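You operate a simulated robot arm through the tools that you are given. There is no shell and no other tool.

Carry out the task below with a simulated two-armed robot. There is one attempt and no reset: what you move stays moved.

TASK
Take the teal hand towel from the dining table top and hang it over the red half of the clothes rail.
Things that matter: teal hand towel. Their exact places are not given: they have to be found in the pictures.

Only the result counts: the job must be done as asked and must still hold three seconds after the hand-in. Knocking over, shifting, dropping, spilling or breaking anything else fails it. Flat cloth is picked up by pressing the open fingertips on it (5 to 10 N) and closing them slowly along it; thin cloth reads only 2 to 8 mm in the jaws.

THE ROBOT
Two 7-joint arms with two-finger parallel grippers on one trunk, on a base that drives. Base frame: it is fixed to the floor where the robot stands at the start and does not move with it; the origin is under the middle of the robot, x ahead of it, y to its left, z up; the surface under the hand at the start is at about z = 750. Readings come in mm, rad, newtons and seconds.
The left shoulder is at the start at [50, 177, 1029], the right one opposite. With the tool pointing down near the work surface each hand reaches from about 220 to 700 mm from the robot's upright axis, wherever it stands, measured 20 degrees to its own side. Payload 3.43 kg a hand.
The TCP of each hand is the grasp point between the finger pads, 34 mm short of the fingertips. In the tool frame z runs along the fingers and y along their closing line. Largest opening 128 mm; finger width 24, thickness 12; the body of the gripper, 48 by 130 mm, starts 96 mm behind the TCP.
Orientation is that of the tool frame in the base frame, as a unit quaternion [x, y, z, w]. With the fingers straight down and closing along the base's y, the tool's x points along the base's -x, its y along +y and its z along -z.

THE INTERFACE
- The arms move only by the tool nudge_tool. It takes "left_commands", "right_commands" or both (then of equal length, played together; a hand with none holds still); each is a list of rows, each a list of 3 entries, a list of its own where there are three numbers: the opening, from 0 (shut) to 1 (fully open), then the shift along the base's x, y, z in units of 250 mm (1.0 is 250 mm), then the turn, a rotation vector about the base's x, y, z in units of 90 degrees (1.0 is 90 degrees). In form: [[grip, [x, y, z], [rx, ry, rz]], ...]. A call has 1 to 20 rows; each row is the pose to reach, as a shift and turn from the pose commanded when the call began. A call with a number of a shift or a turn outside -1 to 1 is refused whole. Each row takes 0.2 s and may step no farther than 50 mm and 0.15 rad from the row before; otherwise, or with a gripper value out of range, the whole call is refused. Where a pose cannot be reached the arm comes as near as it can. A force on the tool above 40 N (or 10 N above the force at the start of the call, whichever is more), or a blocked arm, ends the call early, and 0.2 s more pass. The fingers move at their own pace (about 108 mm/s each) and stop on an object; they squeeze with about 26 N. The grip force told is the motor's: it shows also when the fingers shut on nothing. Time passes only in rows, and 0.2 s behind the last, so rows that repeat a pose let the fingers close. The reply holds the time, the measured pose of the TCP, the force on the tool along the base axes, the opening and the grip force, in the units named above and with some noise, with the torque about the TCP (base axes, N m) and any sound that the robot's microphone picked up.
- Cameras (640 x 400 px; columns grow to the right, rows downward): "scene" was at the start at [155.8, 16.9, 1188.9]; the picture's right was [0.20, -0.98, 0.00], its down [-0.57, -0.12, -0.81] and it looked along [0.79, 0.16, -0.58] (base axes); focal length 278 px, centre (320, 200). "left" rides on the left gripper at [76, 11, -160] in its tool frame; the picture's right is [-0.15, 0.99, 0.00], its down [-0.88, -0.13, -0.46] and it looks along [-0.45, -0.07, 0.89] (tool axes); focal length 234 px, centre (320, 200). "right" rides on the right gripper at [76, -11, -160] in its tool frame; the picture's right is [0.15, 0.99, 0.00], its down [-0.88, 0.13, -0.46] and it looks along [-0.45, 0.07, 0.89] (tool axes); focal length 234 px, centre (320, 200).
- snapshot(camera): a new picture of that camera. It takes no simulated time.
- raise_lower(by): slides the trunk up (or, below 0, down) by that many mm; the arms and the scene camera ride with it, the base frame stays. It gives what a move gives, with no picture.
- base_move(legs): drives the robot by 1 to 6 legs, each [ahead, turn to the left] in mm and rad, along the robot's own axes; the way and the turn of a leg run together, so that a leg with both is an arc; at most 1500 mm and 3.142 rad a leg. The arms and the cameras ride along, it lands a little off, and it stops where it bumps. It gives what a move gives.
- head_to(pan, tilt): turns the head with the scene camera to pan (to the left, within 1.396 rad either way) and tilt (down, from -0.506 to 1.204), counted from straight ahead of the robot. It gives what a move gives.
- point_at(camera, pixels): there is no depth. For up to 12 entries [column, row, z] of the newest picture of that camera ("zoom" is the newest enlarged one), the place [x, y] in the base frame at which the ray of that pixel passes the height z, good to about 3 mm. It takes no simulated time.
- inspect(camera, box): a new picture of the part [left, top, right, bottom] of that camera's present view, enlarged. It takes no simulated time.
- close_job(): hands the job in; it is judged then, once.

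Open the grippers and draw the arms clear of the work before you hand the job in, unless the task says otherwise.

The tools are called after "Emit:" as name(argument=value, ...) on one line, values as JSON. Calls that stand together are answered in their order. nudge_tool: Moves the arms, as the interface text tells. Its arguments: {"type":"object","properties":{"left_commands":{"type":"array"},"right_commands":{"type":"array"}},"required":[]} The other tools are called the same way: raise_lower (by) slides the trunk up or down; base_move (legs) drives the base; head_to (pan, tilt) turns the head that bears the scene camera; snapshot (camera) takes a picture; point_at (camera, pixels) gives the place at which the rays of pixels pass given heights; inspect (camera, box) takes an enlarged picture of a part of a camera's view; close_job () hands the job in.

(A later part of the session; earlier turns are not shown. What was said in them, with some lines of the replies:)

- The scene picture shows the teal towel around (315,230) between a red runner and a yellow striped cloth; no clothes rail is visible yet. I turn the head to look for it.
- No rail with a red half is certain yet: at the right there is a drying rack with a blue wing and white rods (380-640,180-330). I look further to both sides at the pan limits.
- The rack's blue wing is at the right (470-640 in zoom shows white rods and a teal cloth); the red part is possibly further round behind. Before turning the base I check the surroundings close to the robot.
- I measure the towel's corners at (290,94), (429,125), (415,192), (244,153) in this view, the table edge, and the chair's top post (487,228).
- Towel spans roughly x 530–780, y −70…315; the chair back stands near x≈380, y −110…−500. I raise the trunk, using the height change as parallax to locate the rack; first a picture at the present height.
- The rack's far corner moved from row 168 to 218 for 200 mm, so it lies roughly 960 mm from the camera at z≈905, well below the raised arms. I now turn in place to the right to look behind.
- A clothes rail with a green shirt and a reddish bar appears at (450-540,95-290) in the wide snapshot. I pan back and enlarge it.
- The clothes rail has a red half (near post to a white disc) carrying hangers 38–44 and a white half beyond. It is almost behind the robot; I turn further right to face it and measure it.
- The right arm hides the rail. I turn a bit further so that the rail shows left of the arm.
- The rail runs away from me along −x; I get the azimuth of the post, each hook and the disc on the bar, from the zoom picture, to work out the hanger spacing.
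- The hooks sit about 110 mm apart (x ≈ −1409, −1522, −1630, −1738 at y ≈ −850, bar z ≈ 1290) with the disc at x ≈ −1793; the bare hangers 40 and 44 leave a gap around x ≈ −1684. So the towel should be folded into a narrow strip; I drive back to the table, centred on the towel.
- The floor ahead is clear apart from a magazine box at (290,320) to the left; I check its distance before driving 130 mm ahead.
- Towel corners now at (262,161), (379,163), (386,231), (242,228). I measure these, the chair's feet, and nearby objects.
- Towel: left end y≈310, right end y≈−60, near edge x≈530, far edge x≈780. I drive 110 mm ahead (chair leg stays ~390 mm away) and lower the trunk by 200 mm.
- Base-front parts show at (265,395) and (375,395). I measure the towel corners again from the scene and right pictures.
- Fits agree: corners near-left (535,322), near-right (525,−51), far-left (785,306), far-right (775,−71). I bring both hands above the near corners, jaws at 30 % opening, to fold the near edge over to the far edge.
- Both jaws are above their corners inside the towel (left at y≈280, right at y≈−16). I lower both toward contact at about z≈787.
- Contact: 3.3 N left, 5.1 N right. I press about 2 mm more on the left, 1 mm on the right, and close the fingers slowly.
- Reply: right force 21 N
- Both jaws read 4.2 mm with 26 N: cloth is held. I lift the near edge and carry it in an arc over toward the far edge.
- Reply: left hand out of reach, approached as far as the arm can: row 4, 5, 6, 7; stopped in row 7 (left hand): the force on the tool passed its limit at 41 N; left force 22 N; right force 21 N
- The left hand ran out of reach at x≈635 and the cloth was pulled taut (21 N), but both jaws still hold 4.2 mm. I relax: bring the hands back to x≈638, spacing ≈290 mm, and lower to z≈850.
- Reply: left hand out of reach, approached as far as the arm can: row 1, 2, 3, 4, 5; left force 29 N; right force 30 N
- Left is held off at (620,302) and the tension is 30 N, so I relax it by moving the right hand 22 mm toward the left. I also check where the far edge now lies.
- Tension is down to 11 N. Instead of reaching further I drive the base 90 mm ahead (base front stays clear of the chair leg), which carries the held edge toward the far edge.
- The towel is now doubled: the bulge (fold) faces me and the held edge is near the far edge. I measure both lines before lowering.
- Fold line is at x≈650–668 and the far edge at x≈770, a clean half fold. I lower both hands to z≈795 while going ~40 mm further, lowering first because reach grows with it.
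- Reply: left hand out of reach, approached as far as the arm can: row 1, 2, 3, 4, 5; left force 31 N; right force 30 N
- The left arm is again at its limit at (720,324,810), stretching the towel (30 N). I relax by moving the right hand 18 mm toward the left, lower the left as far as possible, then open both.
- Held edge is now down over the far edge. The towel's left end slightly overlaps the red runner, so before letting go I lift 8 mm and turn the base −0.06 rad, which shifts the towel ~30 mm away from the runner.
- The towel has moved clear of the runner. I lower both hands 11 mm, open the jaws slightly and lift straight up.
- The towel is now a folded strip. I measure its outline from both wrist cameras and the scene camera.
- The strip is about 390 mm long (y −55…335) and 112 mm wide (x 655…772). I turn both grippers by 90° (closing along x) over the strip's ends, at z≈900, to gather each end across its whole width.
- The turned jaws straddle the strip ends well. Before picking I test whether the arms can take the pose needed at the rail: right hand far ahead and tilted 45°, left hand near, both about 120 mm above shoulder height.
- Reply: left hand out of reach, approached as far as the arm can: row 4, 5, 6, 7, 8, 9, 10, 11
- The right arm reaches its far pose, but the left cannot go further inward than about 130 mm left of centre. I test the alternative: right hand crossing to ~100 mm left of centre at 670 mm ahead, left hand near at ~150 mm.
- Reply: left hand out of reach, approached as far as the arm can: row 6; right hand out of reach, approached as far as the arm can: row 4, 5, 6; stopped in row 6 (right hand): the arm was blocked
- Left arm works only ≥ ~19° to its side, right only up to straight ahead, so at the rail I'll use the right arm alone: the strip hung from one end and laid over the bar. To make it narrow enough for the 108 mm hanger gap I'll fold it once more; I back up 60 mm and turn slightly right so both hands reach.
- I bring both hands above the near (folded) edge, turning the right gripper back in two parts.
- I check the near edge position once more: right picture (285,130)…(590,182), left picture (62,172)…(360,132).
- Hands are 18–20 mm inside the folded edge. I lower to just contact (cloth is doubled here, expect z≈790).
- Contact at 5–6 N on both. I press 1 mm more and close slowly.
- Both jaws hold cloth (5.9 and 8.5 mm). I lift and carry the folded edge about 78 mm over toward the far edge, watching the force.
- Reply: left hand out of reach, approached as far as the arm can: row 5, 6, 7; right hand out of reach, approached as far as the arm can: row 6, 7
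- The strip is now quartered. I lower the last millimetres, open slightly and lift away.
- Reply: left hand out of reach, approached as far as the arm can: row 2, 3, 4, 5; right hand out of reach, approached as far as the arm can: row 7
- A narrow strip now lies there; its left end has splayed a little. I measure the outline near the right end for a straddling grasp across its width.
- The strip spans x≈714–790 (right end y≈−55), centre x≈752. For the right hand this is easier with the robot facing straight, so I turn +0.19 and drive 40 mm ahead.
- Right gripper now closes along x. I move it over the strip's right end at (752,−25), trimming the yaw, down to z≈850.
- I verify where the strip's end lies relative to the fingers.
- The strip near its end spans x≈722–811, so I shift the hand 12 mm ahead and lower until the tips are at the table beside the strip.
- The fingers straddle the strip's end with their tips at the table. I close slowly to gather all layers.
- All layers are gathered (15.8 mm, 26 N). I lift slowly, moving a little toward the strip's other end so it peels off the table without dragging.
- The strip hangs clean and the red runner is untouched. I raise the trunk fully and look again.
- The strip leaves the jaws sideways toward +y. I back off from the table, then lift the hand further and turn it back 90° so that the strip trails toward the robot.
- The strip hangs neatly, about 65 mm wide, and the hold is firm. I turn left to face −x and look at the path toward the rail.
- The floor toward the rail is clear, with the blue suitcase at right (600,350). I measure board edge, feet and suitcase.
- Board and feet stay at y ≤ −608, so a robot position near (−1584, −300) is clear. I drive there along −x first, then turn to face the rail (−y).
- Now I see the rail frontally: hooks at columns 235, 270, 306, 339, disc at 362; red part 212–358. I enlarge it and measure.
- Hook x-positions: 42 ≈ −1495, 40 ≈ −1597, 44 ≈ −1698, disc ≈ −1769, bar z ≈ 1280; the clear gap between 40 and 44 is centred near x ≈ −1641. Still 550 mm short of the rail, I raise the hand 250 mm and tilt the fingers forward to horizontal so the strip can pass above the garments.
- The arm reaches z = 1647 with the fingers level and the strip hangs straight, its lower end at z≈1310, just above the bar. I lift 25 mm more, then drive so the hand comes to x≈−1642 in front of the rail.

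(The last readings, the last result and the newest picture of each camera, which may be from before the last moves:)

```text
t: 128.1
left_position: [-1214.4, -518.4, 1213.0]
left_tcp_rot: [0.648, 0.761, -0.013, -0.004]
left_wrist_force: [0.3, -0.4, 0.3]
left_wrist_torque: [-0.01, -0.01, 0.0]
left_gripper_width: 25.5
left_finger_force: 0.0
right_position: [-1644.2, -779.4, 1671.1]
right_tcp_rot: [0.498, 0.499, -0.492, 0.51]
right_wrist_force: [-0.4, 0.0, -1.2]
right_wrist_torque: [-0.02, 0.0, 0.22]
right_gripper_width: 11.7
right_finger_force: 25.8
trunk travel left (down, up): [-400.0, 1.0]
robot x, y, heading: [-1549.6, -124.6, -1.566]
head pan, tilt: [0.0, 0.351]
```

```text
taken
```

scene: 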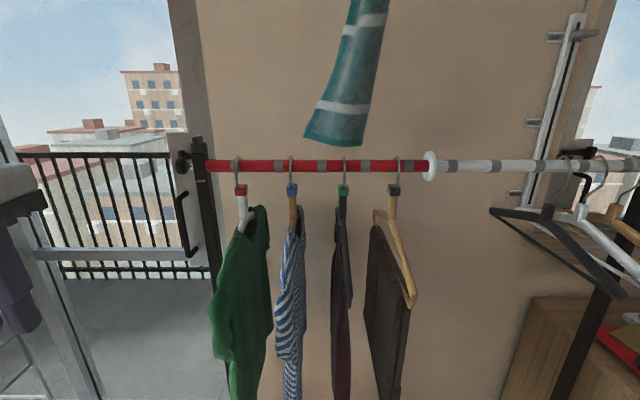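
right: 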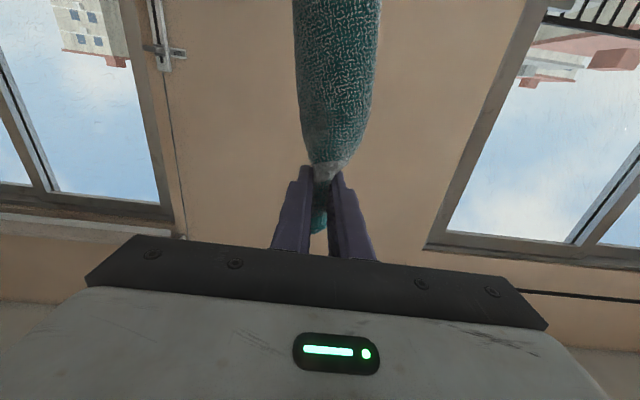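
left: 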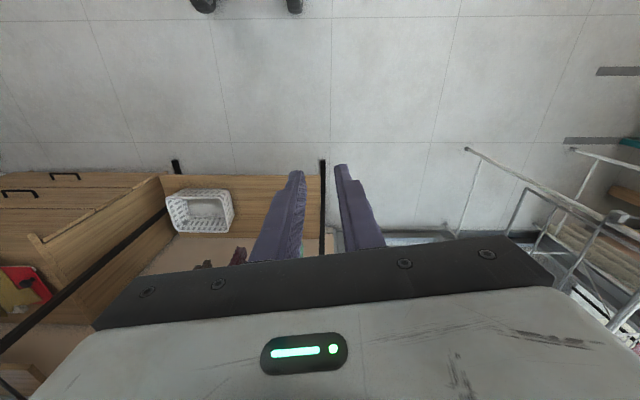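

The hand is at (−1644, −779, 1671); the strip is still swinging from the turn. I hold still for 1.6 s and look again.

Emit:
nudge_tool(right_commands=[[0, [0, 0, 0], [0, 0, 0]], [0, [0, 0, 0], [0, 0, 0]], [0, [0, 0, 0], [0, 0, 0]], [0, [0, 0, 0], [0, 0, 0]], [0, [0, 0, 0], [0, 0, 0]], [0, [0, 0, 0], [0, 0, 0]], [0, [0, 0, 0], [0, 0, 0]], [0, [0, 0, 0], [0, 0, 0]]])

Emit:
snapshot(camera="scene")

Emit:
point_at(camera="scene", pixels=[[235, 165, 1280], [290, 165, 1280], [344, 165, 1280], [398, 165, 1280], [428, 165, 1280], [344, 165, 1290], [344, 165, 1270]])

Emit:
inspect(camera="scene", box=[260, 60, 460, 260])

```text
t: 129.8
left_position: [-1214.1, -517.7, 1212.6]
left_tcp_rot: [0.648, 0.761, -0.013, -0.003]
left_wrist_force: [0.0, 0.7, -0.2]
left_wrist_torque: [-0.03, -0.01, -0.01]
left_gripper_width: 25.7
left_finger_force: 0.0
right_position: [-1643.7, -778.0, 1671.3]
right_tcp_rot: [0.497, 0.501, -0.492, 0.51]
right_wrist_force: [-0.4, -0.4, -1.1]
right_wrist_torque: [0.02, 0.01, 0.19]
right_gripper_width: 12.0
right_finger_force: 25.9
trunk travel left (down, up): [-400.0, 1.0]
robot x, y, heading: [-1545.2, -126.4, -1.568]
head pan, tilt: [0.0, 0.351]
```

```text
taken
```

scene: 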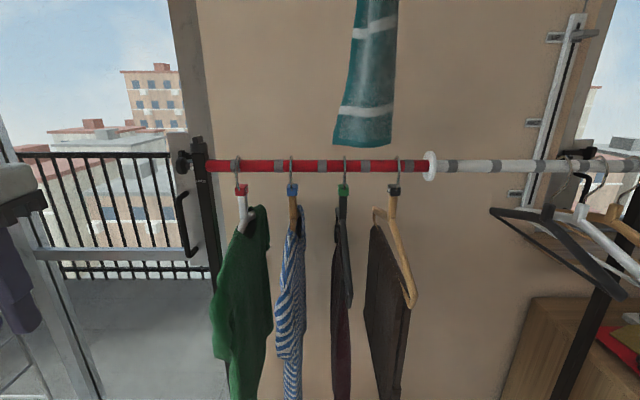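

```text
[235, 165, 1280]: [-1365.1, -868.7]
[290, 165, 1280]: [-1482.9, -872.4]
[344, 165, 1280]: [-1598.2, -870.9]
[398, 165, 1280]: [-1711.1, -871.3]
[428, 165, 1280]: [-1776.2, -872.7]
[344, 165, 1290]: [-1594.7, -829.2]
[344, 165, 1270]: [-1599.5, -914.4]
```

```text
2.00 times, centred on (360, 160) of scene
```

zoom: 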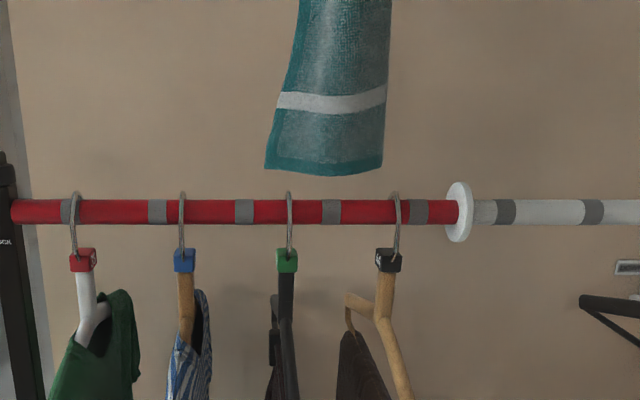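

Bar at y≈−848, z≈1283; hooks 40/44 at x≈−1597/−1700, mid −1648. The strip hangs at x≈−1635 with its lower end at z≈1330, above the bar; I shift the hand 17 mm toward −x and drive 115 mm ahead so the strip passes over the bar.

Emit:
nudge_tool(right_commands=[[0, [-0.03, 0, 0], [0, 0, 0]], [0, [-0.068, 0, 0], [0, 0, 0]], [0, [-0.068, 0, 0], [0, 0, 0]]])

Emit:
base_move(legs=[[115, 0]])

Emit:
nudge_tool(right_commands=[[0, [0, 0, 0], [0, 0, 0]], [0, [0, 0, 0], [0, 0, 0]], [0, [0, 0, 0], [0, 0, 0]], [0, [0, 0, 0], [0, 0, 0]], [0, [0, 0, 0], [0, 0, 0]], [0, [0, 0, 0], [0, 0, 0]]])

Emit:
snapshot(camera="scene")

Emit:
snapshot(camera="right")

```text
t: 130.7
left_position: [-1213.6, -518.0, 1212.4]
left_tcp_rot: [0.648, 0.761, -0.012, -0.004]
left_wrist_force: [-0.7, -0.7, -0.9]
left_wrist_torque: [0.0, 0.01, 0.01]
left_gripper_width: 25.5
left_finger_force: 0.1
right_position: [-1660.9, -779.2, 1669.2]
right_tcp_rot: [0.497, 0.501, -0.493, 0.509]
right_wrist_force: [-0.1, 0.3, -0.4]
right_wrist_torque: [0.0, -0.02, 0.15]
right_gripper_width: 11.8
right_finger_force: 26.1
trunk travel left (down, up): [-400.0, 1.0]
robot x, y, heading: [-1550.6, -124.2, -1.57]
head pan, tilt: [0.0, 0.351]
```

```text
t: 131.9
left_position: [-1212.8, -632.0, 1212.8]
left_tcp_rot: [0.648, 0.761, -0.013, -0.005]
left_wrist_force: [0.5, 0.6, -0.7]
left_wrist_torque: [0.04, 0.0, 0.0]
left_gripper_width: 25.5
left_finger_force: 0.1
right_position: [-1660.0, -892.9, 1670.1]
right_tcp_rot: [0.497, 0.501, -0.492, 0.51]
right_wrist_force: [-0.1, -0.6, -1.0]
right_wrist_torque: [-0.04, -0.03, 0.15]
right_gripper_width: 11.5
right_finger_force: 25.6
trunk travel left (down, up): [-400.0, 1.0]
robot x, y, heading: [-1544.4, -240.0, -1.569]
head pan, tilt: [0.0, 0.351]
```

```text
t: 133.3
left_position: [-1212.6, -631.3, 1213.4]
left_tcp_rot: [0.648, 0.762, -0.013, -0.004]
left_wrist_force: [0.4, -0.4, 0.1]
left_wrist_torque: [-0.05, 0.02, -0.02]
left_gripper_width: 25.7
left_finger_force: 0.0
right_position: [-1658.6, -891.6, 1670.0]
right_tcp_rot: [0.498, 0.5, -0.491, 0.511]
right_wrist_force: [0.2, 0.3, -1.1]
right_wrist_torque: [-0.02, 0.01, 0.15]
right_gripper_width: 11.8
right_finger_force: 26.1
trunk travel left (down, up): [-400.0, 1.0]
robot x, y, heading: [-1548.1, -236.7, -1.564]
head pan, tilt: [0.0, 0.351]
```

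```text
taken
```

scene: 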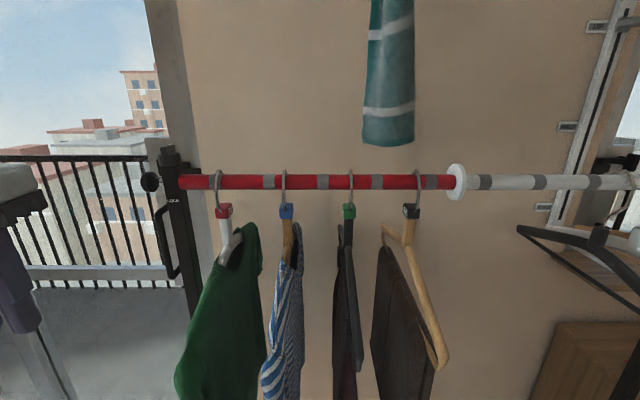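

```text
taken
```

right: 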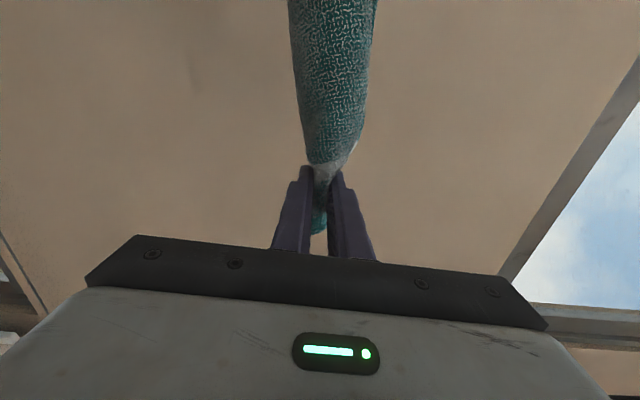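

The strip now hangs still and past the bar: its lower end spans columns 362–415 while hooks 40/44 cross the bar at 349 and 405. I shift the hand ≈20 mm toward +x and 18 mm further behind the bar, then verify.

Emit:
nudge_tool(right_commands=[[0, [0.03, -0.03, 0], [0, 0, 0]], [0, [0.06, -0.06, 0], [0, 0, 0]], [0, [0.08, -0.072, 0], [0, 0, 0]], [0, [0.08, -0.072, 0], [0, 0, 0]], [0, [0.08, -0.072, 0], [0, 0, 0]], [0, [0.08, -0.072, 0], [0, 0, 0]]])

Emit:
inspect(camera="scene", box=[300, 80, 460, 240])

Emit:
point_at(camera="zoom", pixels=[[200, 205, 1283], [420, 205, 1283]])

```text
t: 134.7
left_position: [-1212.6, -631.4, 1214.3]
left_tcp_rot: [0.648, 0.761, -0.013, -0.004]
left_wrist_force: [-0.5, 0.0, -0.1]
left_wrist_torque: [0.02, -0.02, -0.03]
left_gripper_width: 25.6
left_finger_force: 0.0
right_position: [-1638.6, -910.0, 1671.4]
right_tcp_rot: [0.497, 0.501, -0.492, 0.51]
right_wrist_force: [0.3, 0.1, -0.5]
right_wrist_torque: [0.0, -0.02, 0.18]
right_gripper_width: 11.7
right_finger_force: 25.9
trunk travel left (down, up): [-400.0, 1.0]
robot x, y, heading: [-1548.9, -240.9, -1.569]
head pan, tilt: [0.0, 0.351]
```

```text
2.50 times, centred on (380, 160) of scene
```

zoom: 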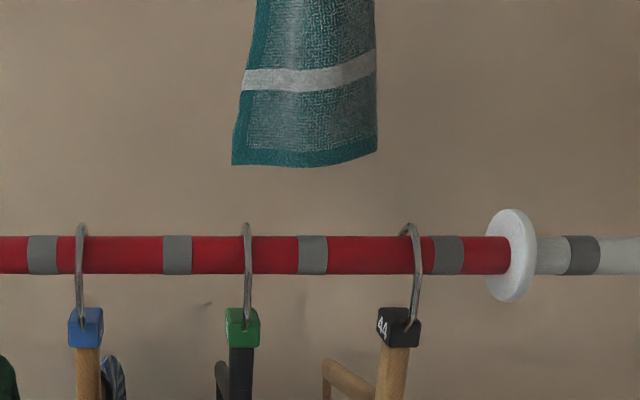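

```text
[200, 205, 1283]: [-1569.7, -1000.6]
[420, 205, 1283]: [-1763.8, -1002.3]
```

The strip is centred between hooks 40 and 44 (zoom columns 247 and 412; strip 232–378, which is farther away behind the bar). I lower the hand slowly by 215 mm so half of the strip hangs behind the bar.

Emit:
nudge_tool(right_commands=[[0, [-0.02, 0, -0.07], [0, 0, 0]], [0, [-0.02, 0, -0.14], [0, 0, 0]], [0, [-0.02, 0, -0.21], [0, 0, 0]], [0, [-0.02, 0, -0.28], [0, 0, 0]], [0, [-0.02, 0, -0.35], [0, 0, 0]], [0, [-0.02, 0, -0.42], [0, 0, 0]], [0, [-0.02, 0, -0.42], [0, 0, 0]], [0, [-0.02, 0, -0.42], [0, 0, 0]]])

Emit:
snapshot(camera="scene")

Emit:
inspect(camera="scene", box=[300, 80, 460, 240])

```text
t: 136.5
left_position: [-1213.3, -631.6, 1213.3]
left_tcp_rot: [0.648, 0.762, -0.013, -0.004]
left_wrist_force: [-0.9, 0.6, 0.2]
left_wrist_torque: [0.05, -0.02, 0.0]
left_gripper_width: 25.6
left_finger_force: 0.1
right_position: [-1645.4, -911.0, 1565.1]
right_tcp_rot: [0.497, 0.5, -0.492, 0.51]
right_wrist_force: [0.7, -0.2, 0.2]
right_wrist_torque: [0.0, -0.03, 0.17]
right_gripper_width: 11.8
right_finger_force: 25.7
trunk travel left (down, up): [-400.0, 1.0]
robot x, y, heading: [-1546.7, -238.5, -1.566]
head pan, tilt: [0.0, 0.351]
```

```text
taken
```

scene: 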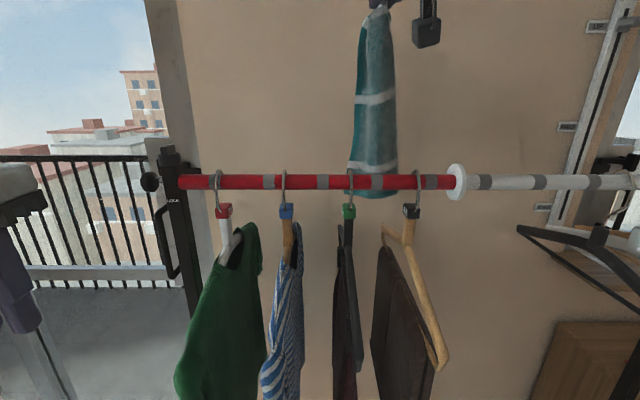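

```text
2.50 times, centred on (380, 160) of scene
```

zoom: 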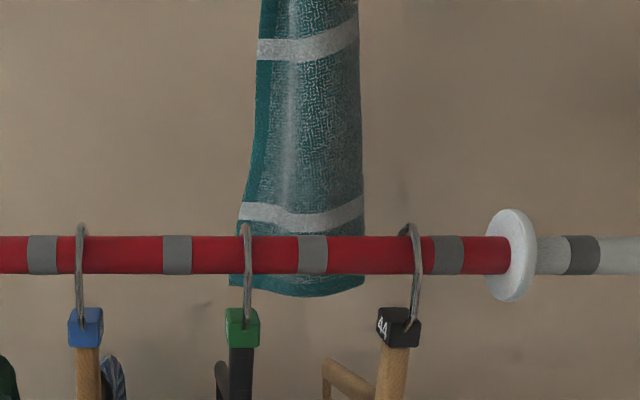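

The lower end is now behind the bar. It sits slightly toward hook 40, so I shift 8 mm toward −x and lower another 110 mm slowly.

Emit:
nudge_tool(right_commands=[[0, [-0.02, 0, -0.02], [0, 0, 0]], [0, [-0.032, 0, -0.08], [0, 0, 0]], [0, [-0.032, 0, -0.14], [0, 0, 0]], [0, [-0.032, 0, -0.2], [0, 0, 0]], [0, [-0.032, 0, -0.26], [0, 0, 0]], [0, [-0.032, 0, -0.32], [0, 0, 0]], [0, [-0.032, 0, -0.38], [0, 0, 0]], [0, [-0.032, 0, -0.44], [0, 0, 0]], [0, [-0.032, 0, -0.44], [0, 0, 0]]])

Emit:
snapshot(camera="scene")

Emit:
inspect(camera="scene", box=[300, 100, 460, 260])

Emit:
snapshot(camera="right")

```text
t: 138.5
left_position: [-1212.3, -630.7, 1213.8]
left_tcp_rot: [0.648, 0.761, -0.012, -0.004]
left_wrist_force: [-0.3, -0.9, -0.1]
left_wrist_torque: [-0.01, -0.01, 0.0]
left_gripper_width: 25.5
left_finger_force: 0.1
right_position: [-1653.0, -911.2, 1454.1]
right_tcp_rot: [0.498, 0.5, -0.492, 0.511]
right_wrist_force: [-0.9, 0.8, 0.0]
right_wrist_torque: [0.04, 0.0, 0.21]
right_gripper_width: 11.7
right_finger_force: 26.1
trunk travel left (down, up): [-400.0, 1.0]
robot x, y, heading: [-1545.0, -237.7, -1.569]
head pan, tilt: [0.0, 0.351]
```

```text
taken
```

scene: 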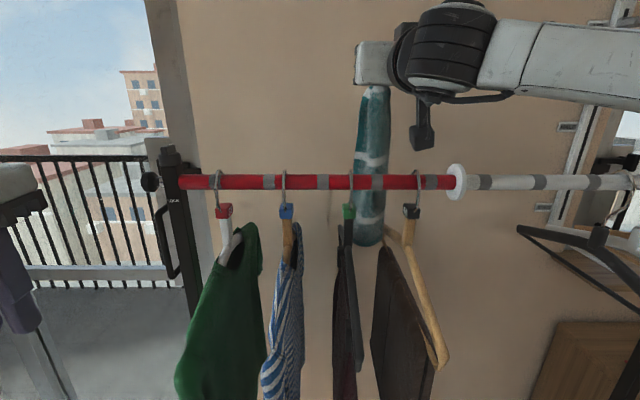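

```text
2.50 times, centred on (380, 180) of scene
```

zoom: 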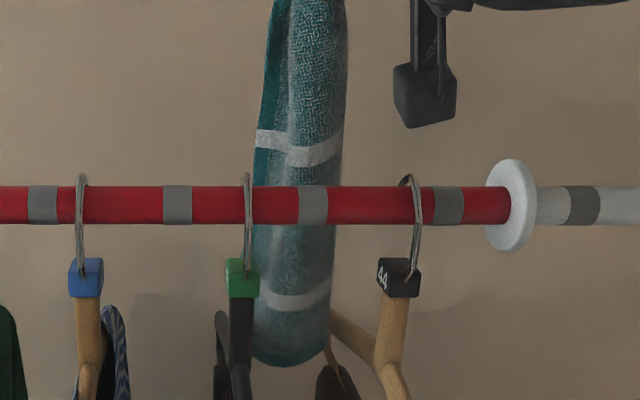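

```text
taken
```

right: 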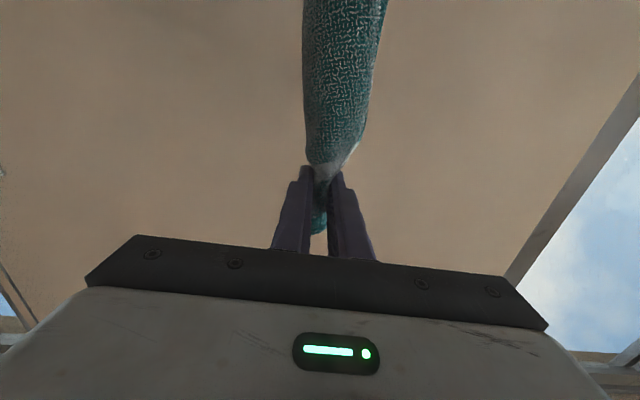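

The strip hangs neatly between the hangers, narrow (zoom 250–335), half behind the bar, nothing touched. Now I bring the upper half over to the front: first the base backs 100 mm, with the hand staying at z=1454.

Emit:
base_move(legs=[[-100, 0]])

Emit:
snapshot(camera="scene")

Emit:
inspect(camera="scene", box=[290, 90, 450, 250])

```text
t: 139.6
left_position: [-1215.0, -531.5, 1212.9]
left_tcp_rot: [0.649, 0.761, -0.013, -0.005]
left_wrist_force: [-0.1, -0.6, 0.8]
left_wrist_torque: [-0.03, -0.04, 0.01]
left_gripper_width: 25.4
left_finger_force: 0.0
right_position: [-1653.4, -810.9, 1454.3]
right_tcp_rot: [0.498, 0.5, -0.493, 0.509]
right_wrist_force: [0.1, -0.2, -0.9]
right_wrist_torque: [0.04, -0.01, 0.16]
right_gripper_width: 11.9
right_finger_force: 25.9
trunk travel left (down, up): [-400.0, 1.0]
robot x, y, heading: [-1549.8, -140.5, -1.568]
head pan, tilt: [0.0, 0.351]
```

```text
taken
```

scene: 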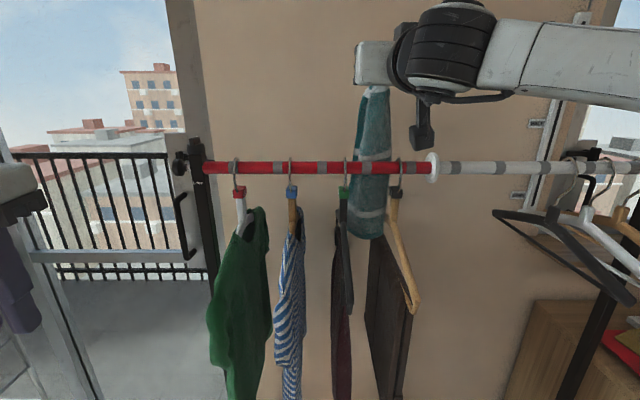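

```text
2.50 times, centred on (370, 170) of scene
```

zoom: 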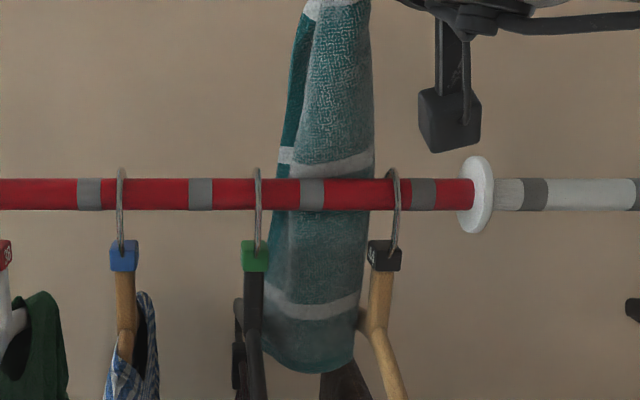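

The strip is bending around the bar from behind, hangers unmoved. I continue the arc with the arm: 50 mm back toward me and 100 mm down.

Emit:
nudge_tool(right_commands=[[0, [0, 0.05, -0.04], [0, 0, 0]], [0, [0, 0.1, -0.1], [0, 0, 0]], [0, [0, 0.15, -0.17], [0, 0, 0]], [0, [0, 0.2, -0.24], [0, 0, 0]], [0, [0, 0.2, -0.32], [0, 0, 0]], [0, [0, 0.2, -0.4], [0, 0, 0]], [0, [0, 0.2, -0.4], [0, 0, 0]]])

Emit:
snapshot(camera="scene")

Emit:
inspect(camera="scene", box=[290, 90, 450, 250])

```text
t: 141.2
left_position: [-1213.0, -531.7, 1213.5]
left_tcp_rot: [0.649, 0.761, -0.013, -0.004]
left_wrist_force: [0.4, -0.4, -0.9]
left_wrist_torque: [0.01, 0.02, 0.0]
left_gripper_width: 25.6
left_finger_force: 0.0
right_position: [-1654.8, -760.6, 1355.6]
right_tcp_rot: [0.498, 0.499, -0.492, 0.51]
right_wrist_force: [0.1, 0.1, 0.8]
right_wrist_torque: [-0.03, 0.01, 0.18]
right_gripper_width: 11.9
right_finger_force: 26.1
trunk travel left (down, up): [-400.0, 1.0]
robot x, y, heading: [-1548.5, -135.4, -1.569]
head pan, tilt: [0.0, 0.351]
```

```text
taken
```

scene: 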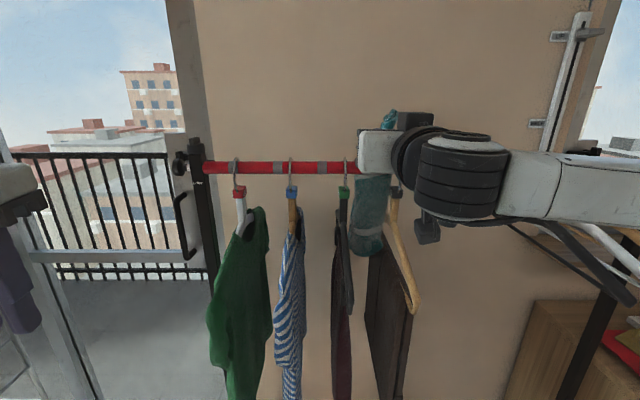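

```text
2.50 times, centred on (370, 170) of scene
```

zoom: 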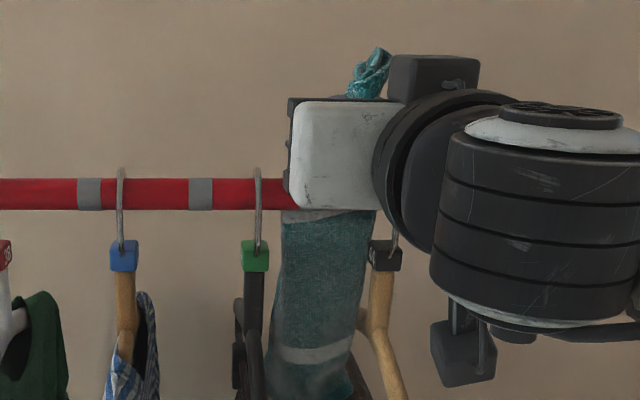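

The upper half is now in front of the bar but slack. I back the base 55 mm to take up the slack; the hand stays above the hanger arms.

Emit:
base_move(legs=[[-55, 0]])

Emit:
snapshot(camera="scene")

Emit:
inspect(camera="scene", box=[290, 90, 450, 250])

Emit:
snapshot(camera="right")

```text
t: 142.2
left_position: [-1214.0, -476.0, 1214.2]
left_tcp_rot: [0.648, 0.761, -0.012, -0.004]
left_wrist_force: [0.0, 0.0, 0.1]
left_wrist_torque: [-0.06, -0.01, 0.0]
left_gripper_width: 25.2
left_finger_force: 0.1
right_position: [-1655.9, -704.1, 1355.8]
right_tcp_rot: [0.497, 0.5, -0.492, 0.51]
right_wrist_force: [0.0, -0.6, 0.8]
right_wrist_torque: [-0.01, -0.06, 0.19]
right_gripper_width: 11.7
right_finger_force: 25.7
trunk travel left (down, up): [-400.0, 1.0]
robot x, y, heading: [-1545.3, -86.0, -1.568]
head pan, tilt: [0.0, 0.351]
```

```text
taken
```

scene: 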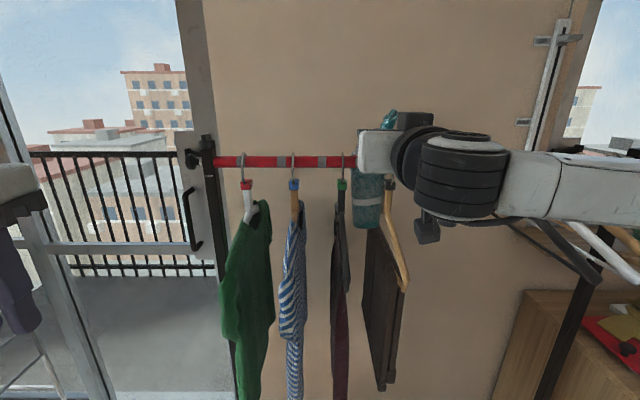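

```text
2.50 times, centred on (370, 170) of scene
```

zoom: 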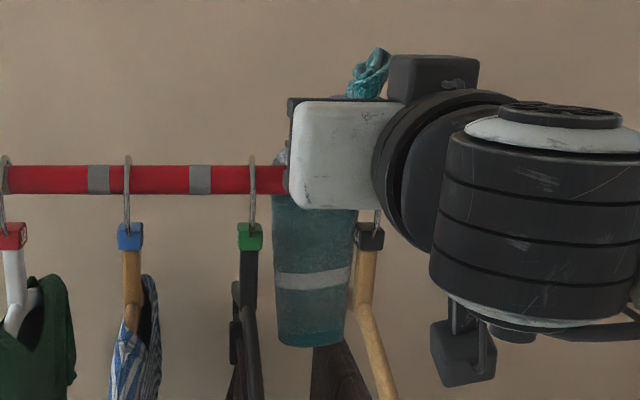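

```text
taken
```

right: 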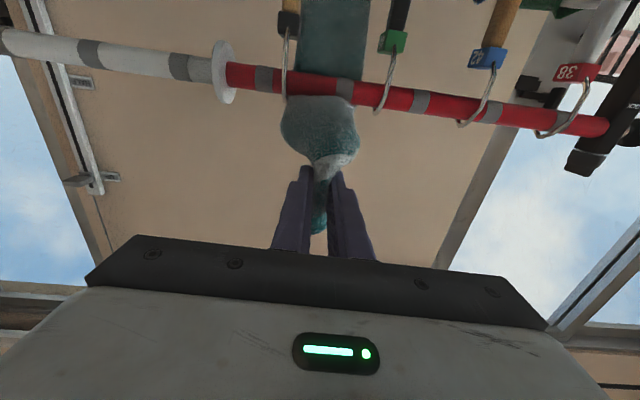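

The right camera shows the strip lying over the red bar between hooks 44 (col 287) and 40 (col 385), half in front, half behind. I lower the hand 55 mm so the front half is let go gently.

Emit:
nudge_tool(right_commands=[[0, [0.01, 0, -0.04], [0, 0, 0]], [0, [0.02, 0, -0.09], [0, 0, 0]], [0, [0.02, 0, -0.14], [0, 0, 0]], [0, [0.02, 0, -0.19], [0, 0, 0]], [0, [0.02, 0, -0.22], [0, 0, 0]], [0, [0.02, 0, -0.22], [0, 0, 0]], [0, [0.02, 0, -0.22], [0, 0, 0]]])

Emit:
snapshot(camera="right")

Emit:
snapshot(camera="scene")

```text
t: 143.8
left_position: [-1215.9, -477.3, 1212.9]
left_tcp_rot: [0.648, 0.761, -0.013, -0.003]
left_wrist_force: [-0.7, 0.7, -0.5]
left_wrist_torque: [-0.03, 0.01, 0.0]
left_gripper_width: 25.6
left_finger_force: 0.1
right_position: [-1651.0, -705.4, 1301.1]
right_tcp_rot: [0.497, 0.501, -0.492, 0.51]
right_wrist_force: [-0.6, 0.1, -0.1]
right_wrist_torque: [0.0, -0.01, 0.18]
right_gripper_width: 11.7
right_finger_force: 26.2
trunk travel left (down, up): [-400.0, 1.0]
robot x, y, heading: [-1545.4, -85.5, -1.573]
head pan, tilt: [0.0, 0.351]
```

```text
taken
```

right: 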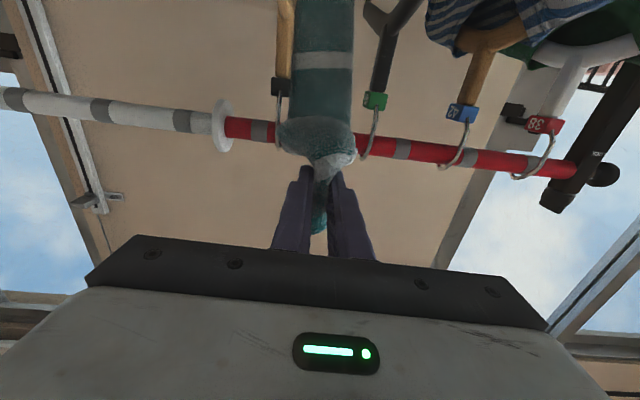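

```text
taken
```

scene: 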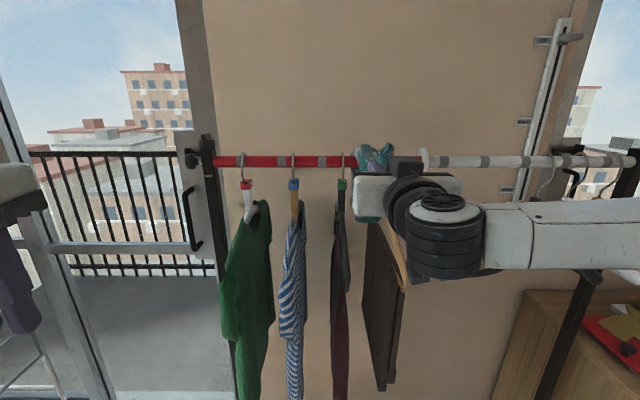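

Strip lies over the bar and the hand is level with it. I lower another 50 mm so the front half points down before I let go.

Emit:
nudge_tool(right_commands=[[0, [0, 0, -0.04], [0, 0, 0]], [0, [0, 0, -0.08], [0, 0, 0]], [0, [0, 0, -0.12], [0, 0, 0]], [0, [0, 0, -0.16], [0, 0, 0]], [0, [0, 0, -0.2], [0, 0, 0]], [0, [0, 0, -0.2], [0, 0, 0]], [0, [0, 0, -0.2], [0, 0, 0]]])

Emit:
snapshot(camera="right")

Emit:
snapshot(camera="scene")

```text
t: 145.4
left_position: [-1214.3, -476.8, 1212.6]
left_tcp_rot: [0.648, 0.761, -0.012, -0.004]
left_wrist_force: [0.8, 0.6, 0.1]
left_wrist_torque: [0.0, 0.03, -0.04]
left_gripper_width: 25.6
left_finger_force: 0.1
right_position: [-1649.9, -705.1, 1250.6]
right_tcp_rot: [0.497, 0.5, -0.492, 0.51]
right_wrist_force: [0.4, -0.3, 0.0]
right_wrist_torque: [-0.06, -0.02, 0.2]
right_gripper_width: 11.4
right_finger_force: 25.7
trunk travel left (down, up): [-400.0, 1.0]
robot x, y, heading: [-1545.4, -80.4, -1.565]
head pan, tilt: [0.0, 0.351]
```

```text
taken
```

right: 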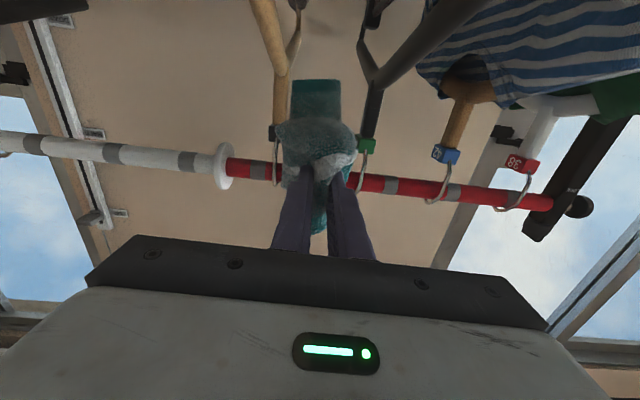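

```text
taken
```

scene: 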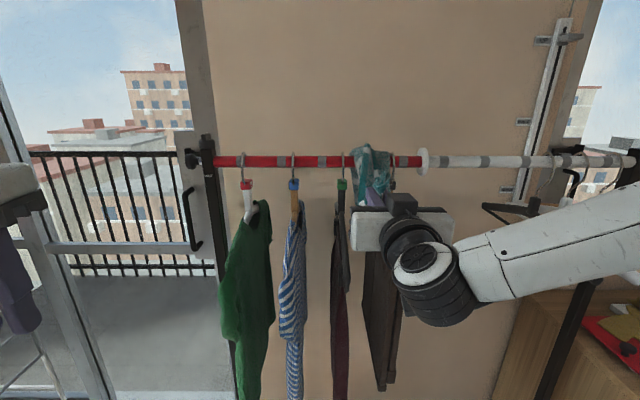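

I enlarge the region around the bar to see how the strip lies before opening.

Emit:
inspect(camera="scene", box=[320, 120, 440, 220])

Emit:
inspect(camera="right", box=[220, 60, 420, 250])

```text
4.00 times, centred on (380, 170) of scene
```

zoom: 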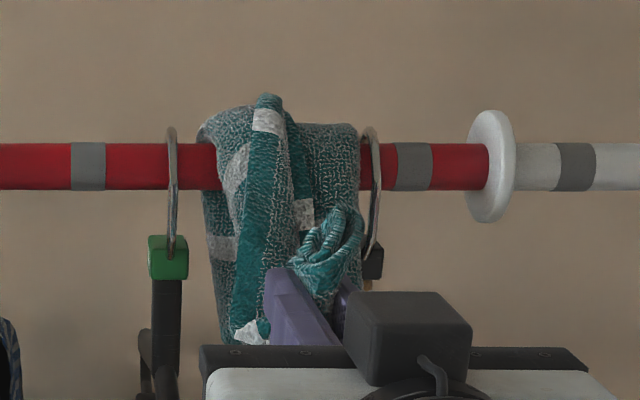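

```text
2.11 times, centred on (320, 155) of right
```

zoom: 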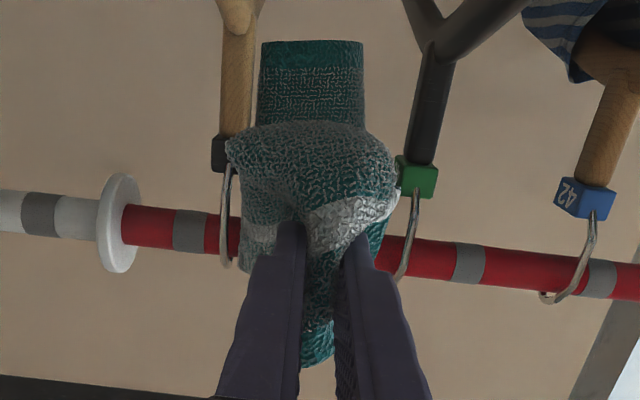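

The strip saddles the red bar exactly between the two hooks. I open the jaws slowly to 30 % (staying between the hanger arms) and wait.

Emit:
nudge_tool(right_commands=[[0.12, [0, 0, 0], [0, 0, 0]], [0.18, [0, 0, 0], [0, 0, 0]], [0.24, [0, 0, 0], [0, 0, 0]], [0.3, [0, 0, 0], [0, 0, 0]], [0.33, [0, 0, 0], [0, 0, 0]], [0.33, [0, 0, 0], [0, 0, 0]], [0.33, [0, 0, 0], [0, 0, 0]], [0.33, [0, 0, 0], [0, 0, 0]]])

Emit:
inspect(camera="scene", box=[320, 120, 440, 220])

Emit:
inspect(camera="right", box=[220, 60, 420, 250])

```text
t: 147.2
left_position: [-1213.5, -477.7, 1212.6]
left_tcp_rot: [0.648, 0.761, -0.013, -0.004]
left_wrist_force: [0.0, 0.2, 0.5]
left_wrist_torque: [0.0, -0.02, -0.02]
left_gripper_width: 25.4
left_finger_force: 0.1
right_position: [-1650.7, -706.6, 1250.9]
right_tcp_rot: [0.498, 0.5, -0.493, 0.509]
right_wrist_force: [-0.5, -0.6, 0.7]
right_wrist_torque: [0.02, -0.02, 0.01]
right_gripper_width: 42.3
right_finger_force: 0.1
trunk travel left (down, up): [-400.0, 1.0]
robot x, y, heading: [-1547.6, -83.8, -1.564]
head pan, tilt: [0.0, 0.351]
```

```text
4.00 times, centred on (380, 170) of scene
```

zoom: 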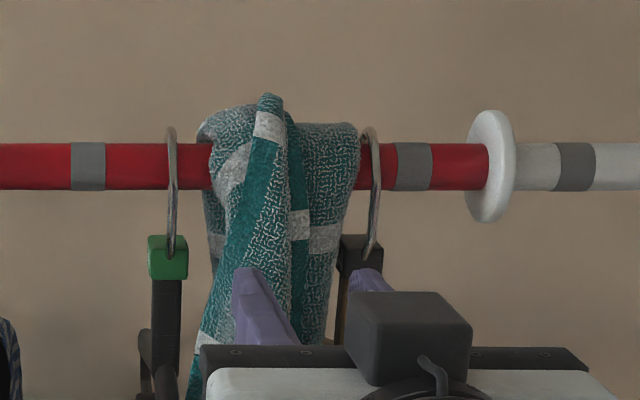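

```text
2.11 times, centred on (320, 155) of right
```

zoom: 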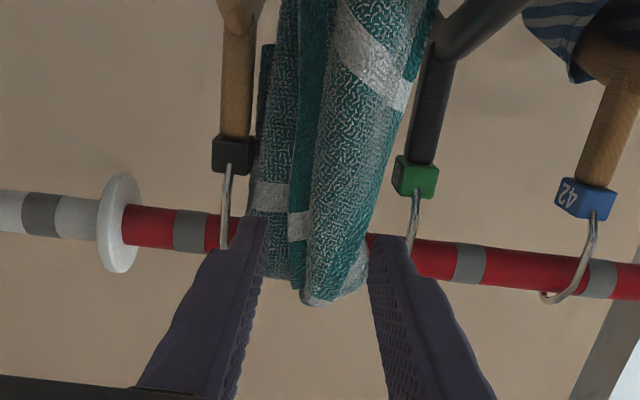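

Released: the front half has fallen and the towel hangs over the red bar. I back the base straight out 200 mm.

Emit:
base_move(legs=[[-200, 0]])

Emit:
snapshot(camera="scene")

Emit:
snapshot(camera="right")

```text
t: 148.8
left_position: [-1215.6, -281.8, 1213.0]
left_tcp_rot: [0.65, 0.76, -0.013, -0.004]
left_wrist_force: [-0.6, -0.3, 0.8]
left_wrist_torque: [-0.04, 0.02, -0.03]
left_gripper_width: 25.6
left_finger_force: 0.0
right_position: [-1654.0, -507.3, 1250.8]
right_tcp_rot: [0.499, 0.499, -0.493, 0.509]
right_wrist_force: [0.4, 0.7, 0.9]
right_wrist_torque: [0.01, -0.03, 0.02]
right_gripper_width: 42.3
right_finger_force: 0.1
trunk travel left (down, up): [-400.0, 1.0]
robot x, y, heading: [-1548.8, 111.6, -1.576]
head pan, tilt: [0.0, 0.351]
```

```text
taken
```

scene: 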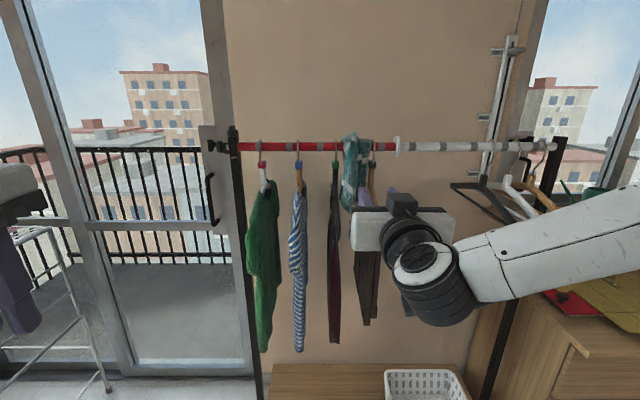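

```text
taken
```

right: 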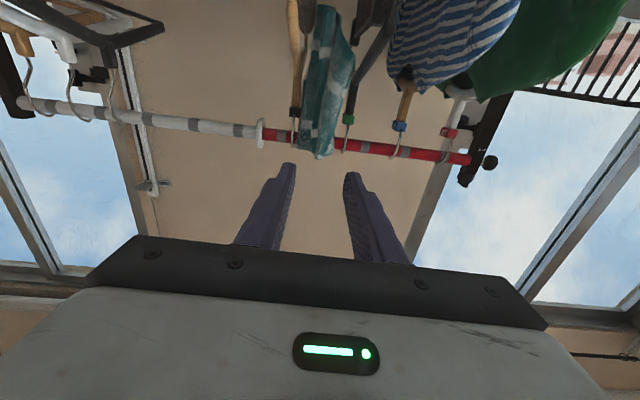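

The towel hangs free and the hand is clear of the hangers. I back off further, open the gripper fully, draw the arm aside and check the final state.

Emit:
base_move(legs=[[-250, 0]])

Emit:
nudge_tool(right_commands=[[0.5, [-0.1, 0.02, 0], [0, 0, 0]], [0.8, [-0.25, 0.06, 0], [0, 0, 0]], [1, [-0.4, 0.12, 0], [0, 0, 0]], [1, [-0.55, 0.2, 0], [0, 0, 0]], [1, [-0.65, 0.28, 0], [0, 0, 0]], [1, [-0.65, 0.28, 0], [0, 0, 0]]], left_commands=[[0.3, [0, 0, 0], [0, 0, 0]], [0.5, [0, 0, 0], [0, 0, 0]], [0.8, [0, 0, 0], [0, 0, 0]], [1, [0, 0, 0], [0, 0, 0]], [1, [0, 0, 0], [0, 0, 0]], [1, [0, 0, 0], [0, 0, 0]]])

Emit:
snapshot(camera="scene")

Emit:
inspect(camera="scene", box=[230, 110, 420, 340])

Emit:
inspect(camera="scene", box=[290, 120, 410, 220])

```text
t: 150.6
left_position: [-1214.9, -25.1, 1212.5]
left_tcp_rot: [0.65, 0.76, -0.013, -0.003]
left_wrist_force: [-0.3, 0.3, 0.8]
left_wrist_torque: [-0.02, -0.02, 0.01]
left_gripper_width: 25.7
left_finger_force: 0.1
right_position: [-1650.8, -253.6, 1251.1]
right_tcp_rot: [0.499, 0.499, -0.493, 0.509]
right_wrist_force: [0.2, -0.4, 0.3]
right_wrist_torque: [0.01, 0.02, -0.01]
right_gripper_width: 42.3
right_finger_force: 0.0
trunk travel left (down, up): [-400.0, 1.0]
robot x, y, heading: [-1547.2, 367.8, -1.565]
head pan, tilt: [0.0, 0.351]
```

```text
t: 152.0
left_position: [-1214.4, -26.5, 1213.0]
left_tcp_rot: [0.65, 0.76, -0.012, -0.005]
left_wrist_force: [-0.1, 1.0, 0.4]
left_wrist_torque: [0.05, -0.01, 0.01]
left_gripper_width: 128.2
left_finger_force: 0.0
right_position: [-1810.4, -170.5, 1300.6]
right_tcp_rot: [0.505, 0.504, -0.488, 0.502]
right_wrist_force: [0.6, 1.2, -1.0]
right_wrist_torque: [0.01, 0.01, 0.0]
right_gripper_width: 127.8
right_finger_force: 0.1
right hand out of reach, approached as far as the arm can: row 2, 3, 4, 5, 6
trunk travel left (down, up): [-400.0, 1.0]
robot x, y, heading: [-1548.3, 368.0, -1.571]
head pan, tilt: [0.0, 0.351]
```

```text
taken
```

scene: 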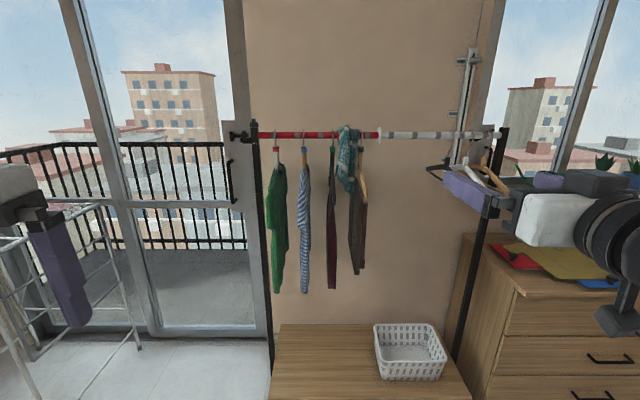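

```text
1.74 times, centred on (325, 225) of scene
```

zoom: 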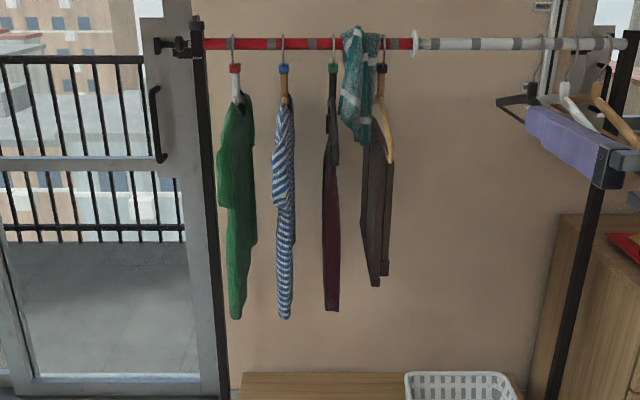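

```text
4.00 times, centred on (350, 170) of scene
```

zoom: 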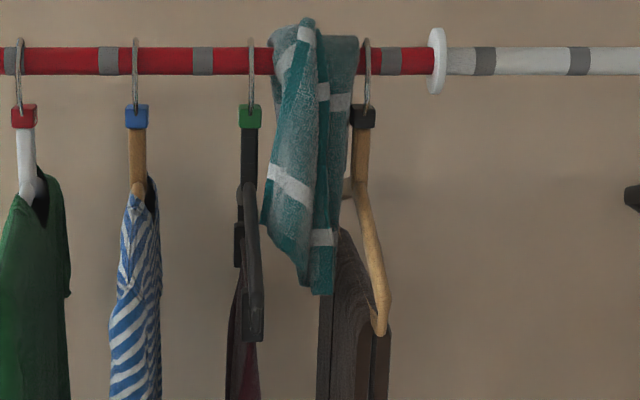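

The towel saddles the red half between hangers 40 and 44, which hang as before. I wait two seconds and compare to make sure it doesn't creep.

Emit:
nudge_tool(right_commands=[[1, [0, 0.02, 0], [0, 0, 0]], [1, [0, 0.02, 0], [0, 0, 0]], [1, [0, 0.02, 0], [0, 0, 0]], [1, [0, 0.02, 0], [0, 0, 0]], [1, [0, 0.02, 0], [0, 0, 0]], [1, [0, 0.02, 0], [0, 0, 0]], [1, [0, 0.02, 0], [0, 0, 0]], [1, [0, 0.02, 0], [0, 0, 0]], [1, [0, 0.02, 0], [0, 0, 0]], [1, [0, 0.02, 0], [0, 0, 0]]])

Emit:
inspect(camera="scene", box=[290, 120, 410, 220])

Emit:
snapshot(camera="left")

```text
t: 154.2
left_position: [-1215.7, -25.5, 1213.3]
left_tcp_rot: [0.649, 0.76, -0.012, -0.004]
left_wrist_force: [-0.3, 0.2, -1.1]
left_wrist_torque: [0.03, 0.0, -0.01]
left_gripper_width: 128.0
left_finger_force: 0.0
right_position: [-1808.3, -165.1, 1301.6]
right_tcp_rot: [0.499, 0.499, -0.493, 0.509]
right_wrist_force: [0.1, 0.2, -0.4]
right_wrist_torque: [-0.02, 0.02, -0.02]
right_gripper_width: 128.2
right_finger_force: 0.0
right hand out of reach, approached as far as the arm can: row 1, 2
trunk travel left (down, up): [-400.0, 1.0]
robot x, y, heading: [-1552.9, 368.6, -1.57]
head pan, tilt: [0.0, 0.351]
```

```text
4.00 times, centred on (350, 170) of scene
```

zoom: 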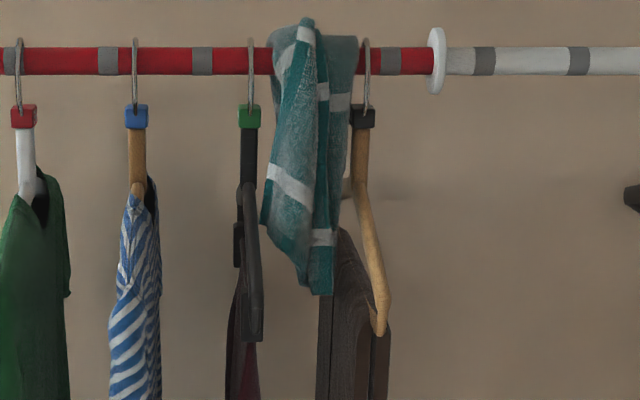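

```text
taken
```

left: 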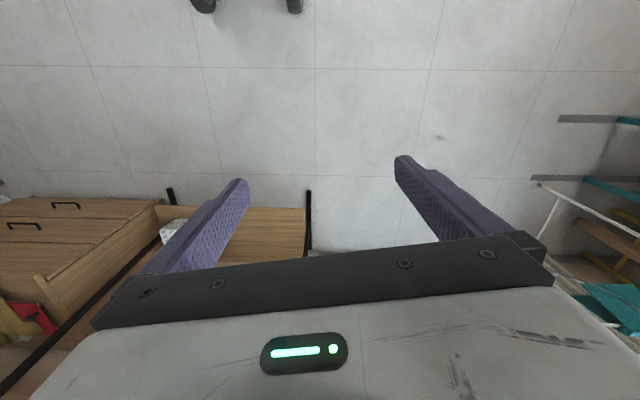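

The picture is unchanged after two more seconds: the towel hangs stably over the red half, the hangers are undisturbed, both grippers are open and clear. I hand the job in.

Emit:
close_job()

```text
The job is handed in.
```

The teal hand towel now hangs over the red half of the clothes rail, between hangers 40 and 44. I handed the job in, and the hand-in returned no result.

- **Towel:** I folded it lengthwise to about a quarter of its width so it would fit between the hangers. About half hangs in front of the bar and half behind. It had not moved in a second picture taken two seconds after the first.
- **Hangers:** the clothes and hangers on the red half looked unchanged in the last pictures, though the towel lies close to the hooks of hangers 40 and 44.
- **Table:** one end of the towel briefly overlapped the edge of the red runner while I was folding it. In the later pictures the runner and the other things on the table looked unmoved.
- **Robot:** both grippers are open and well back from the rail.
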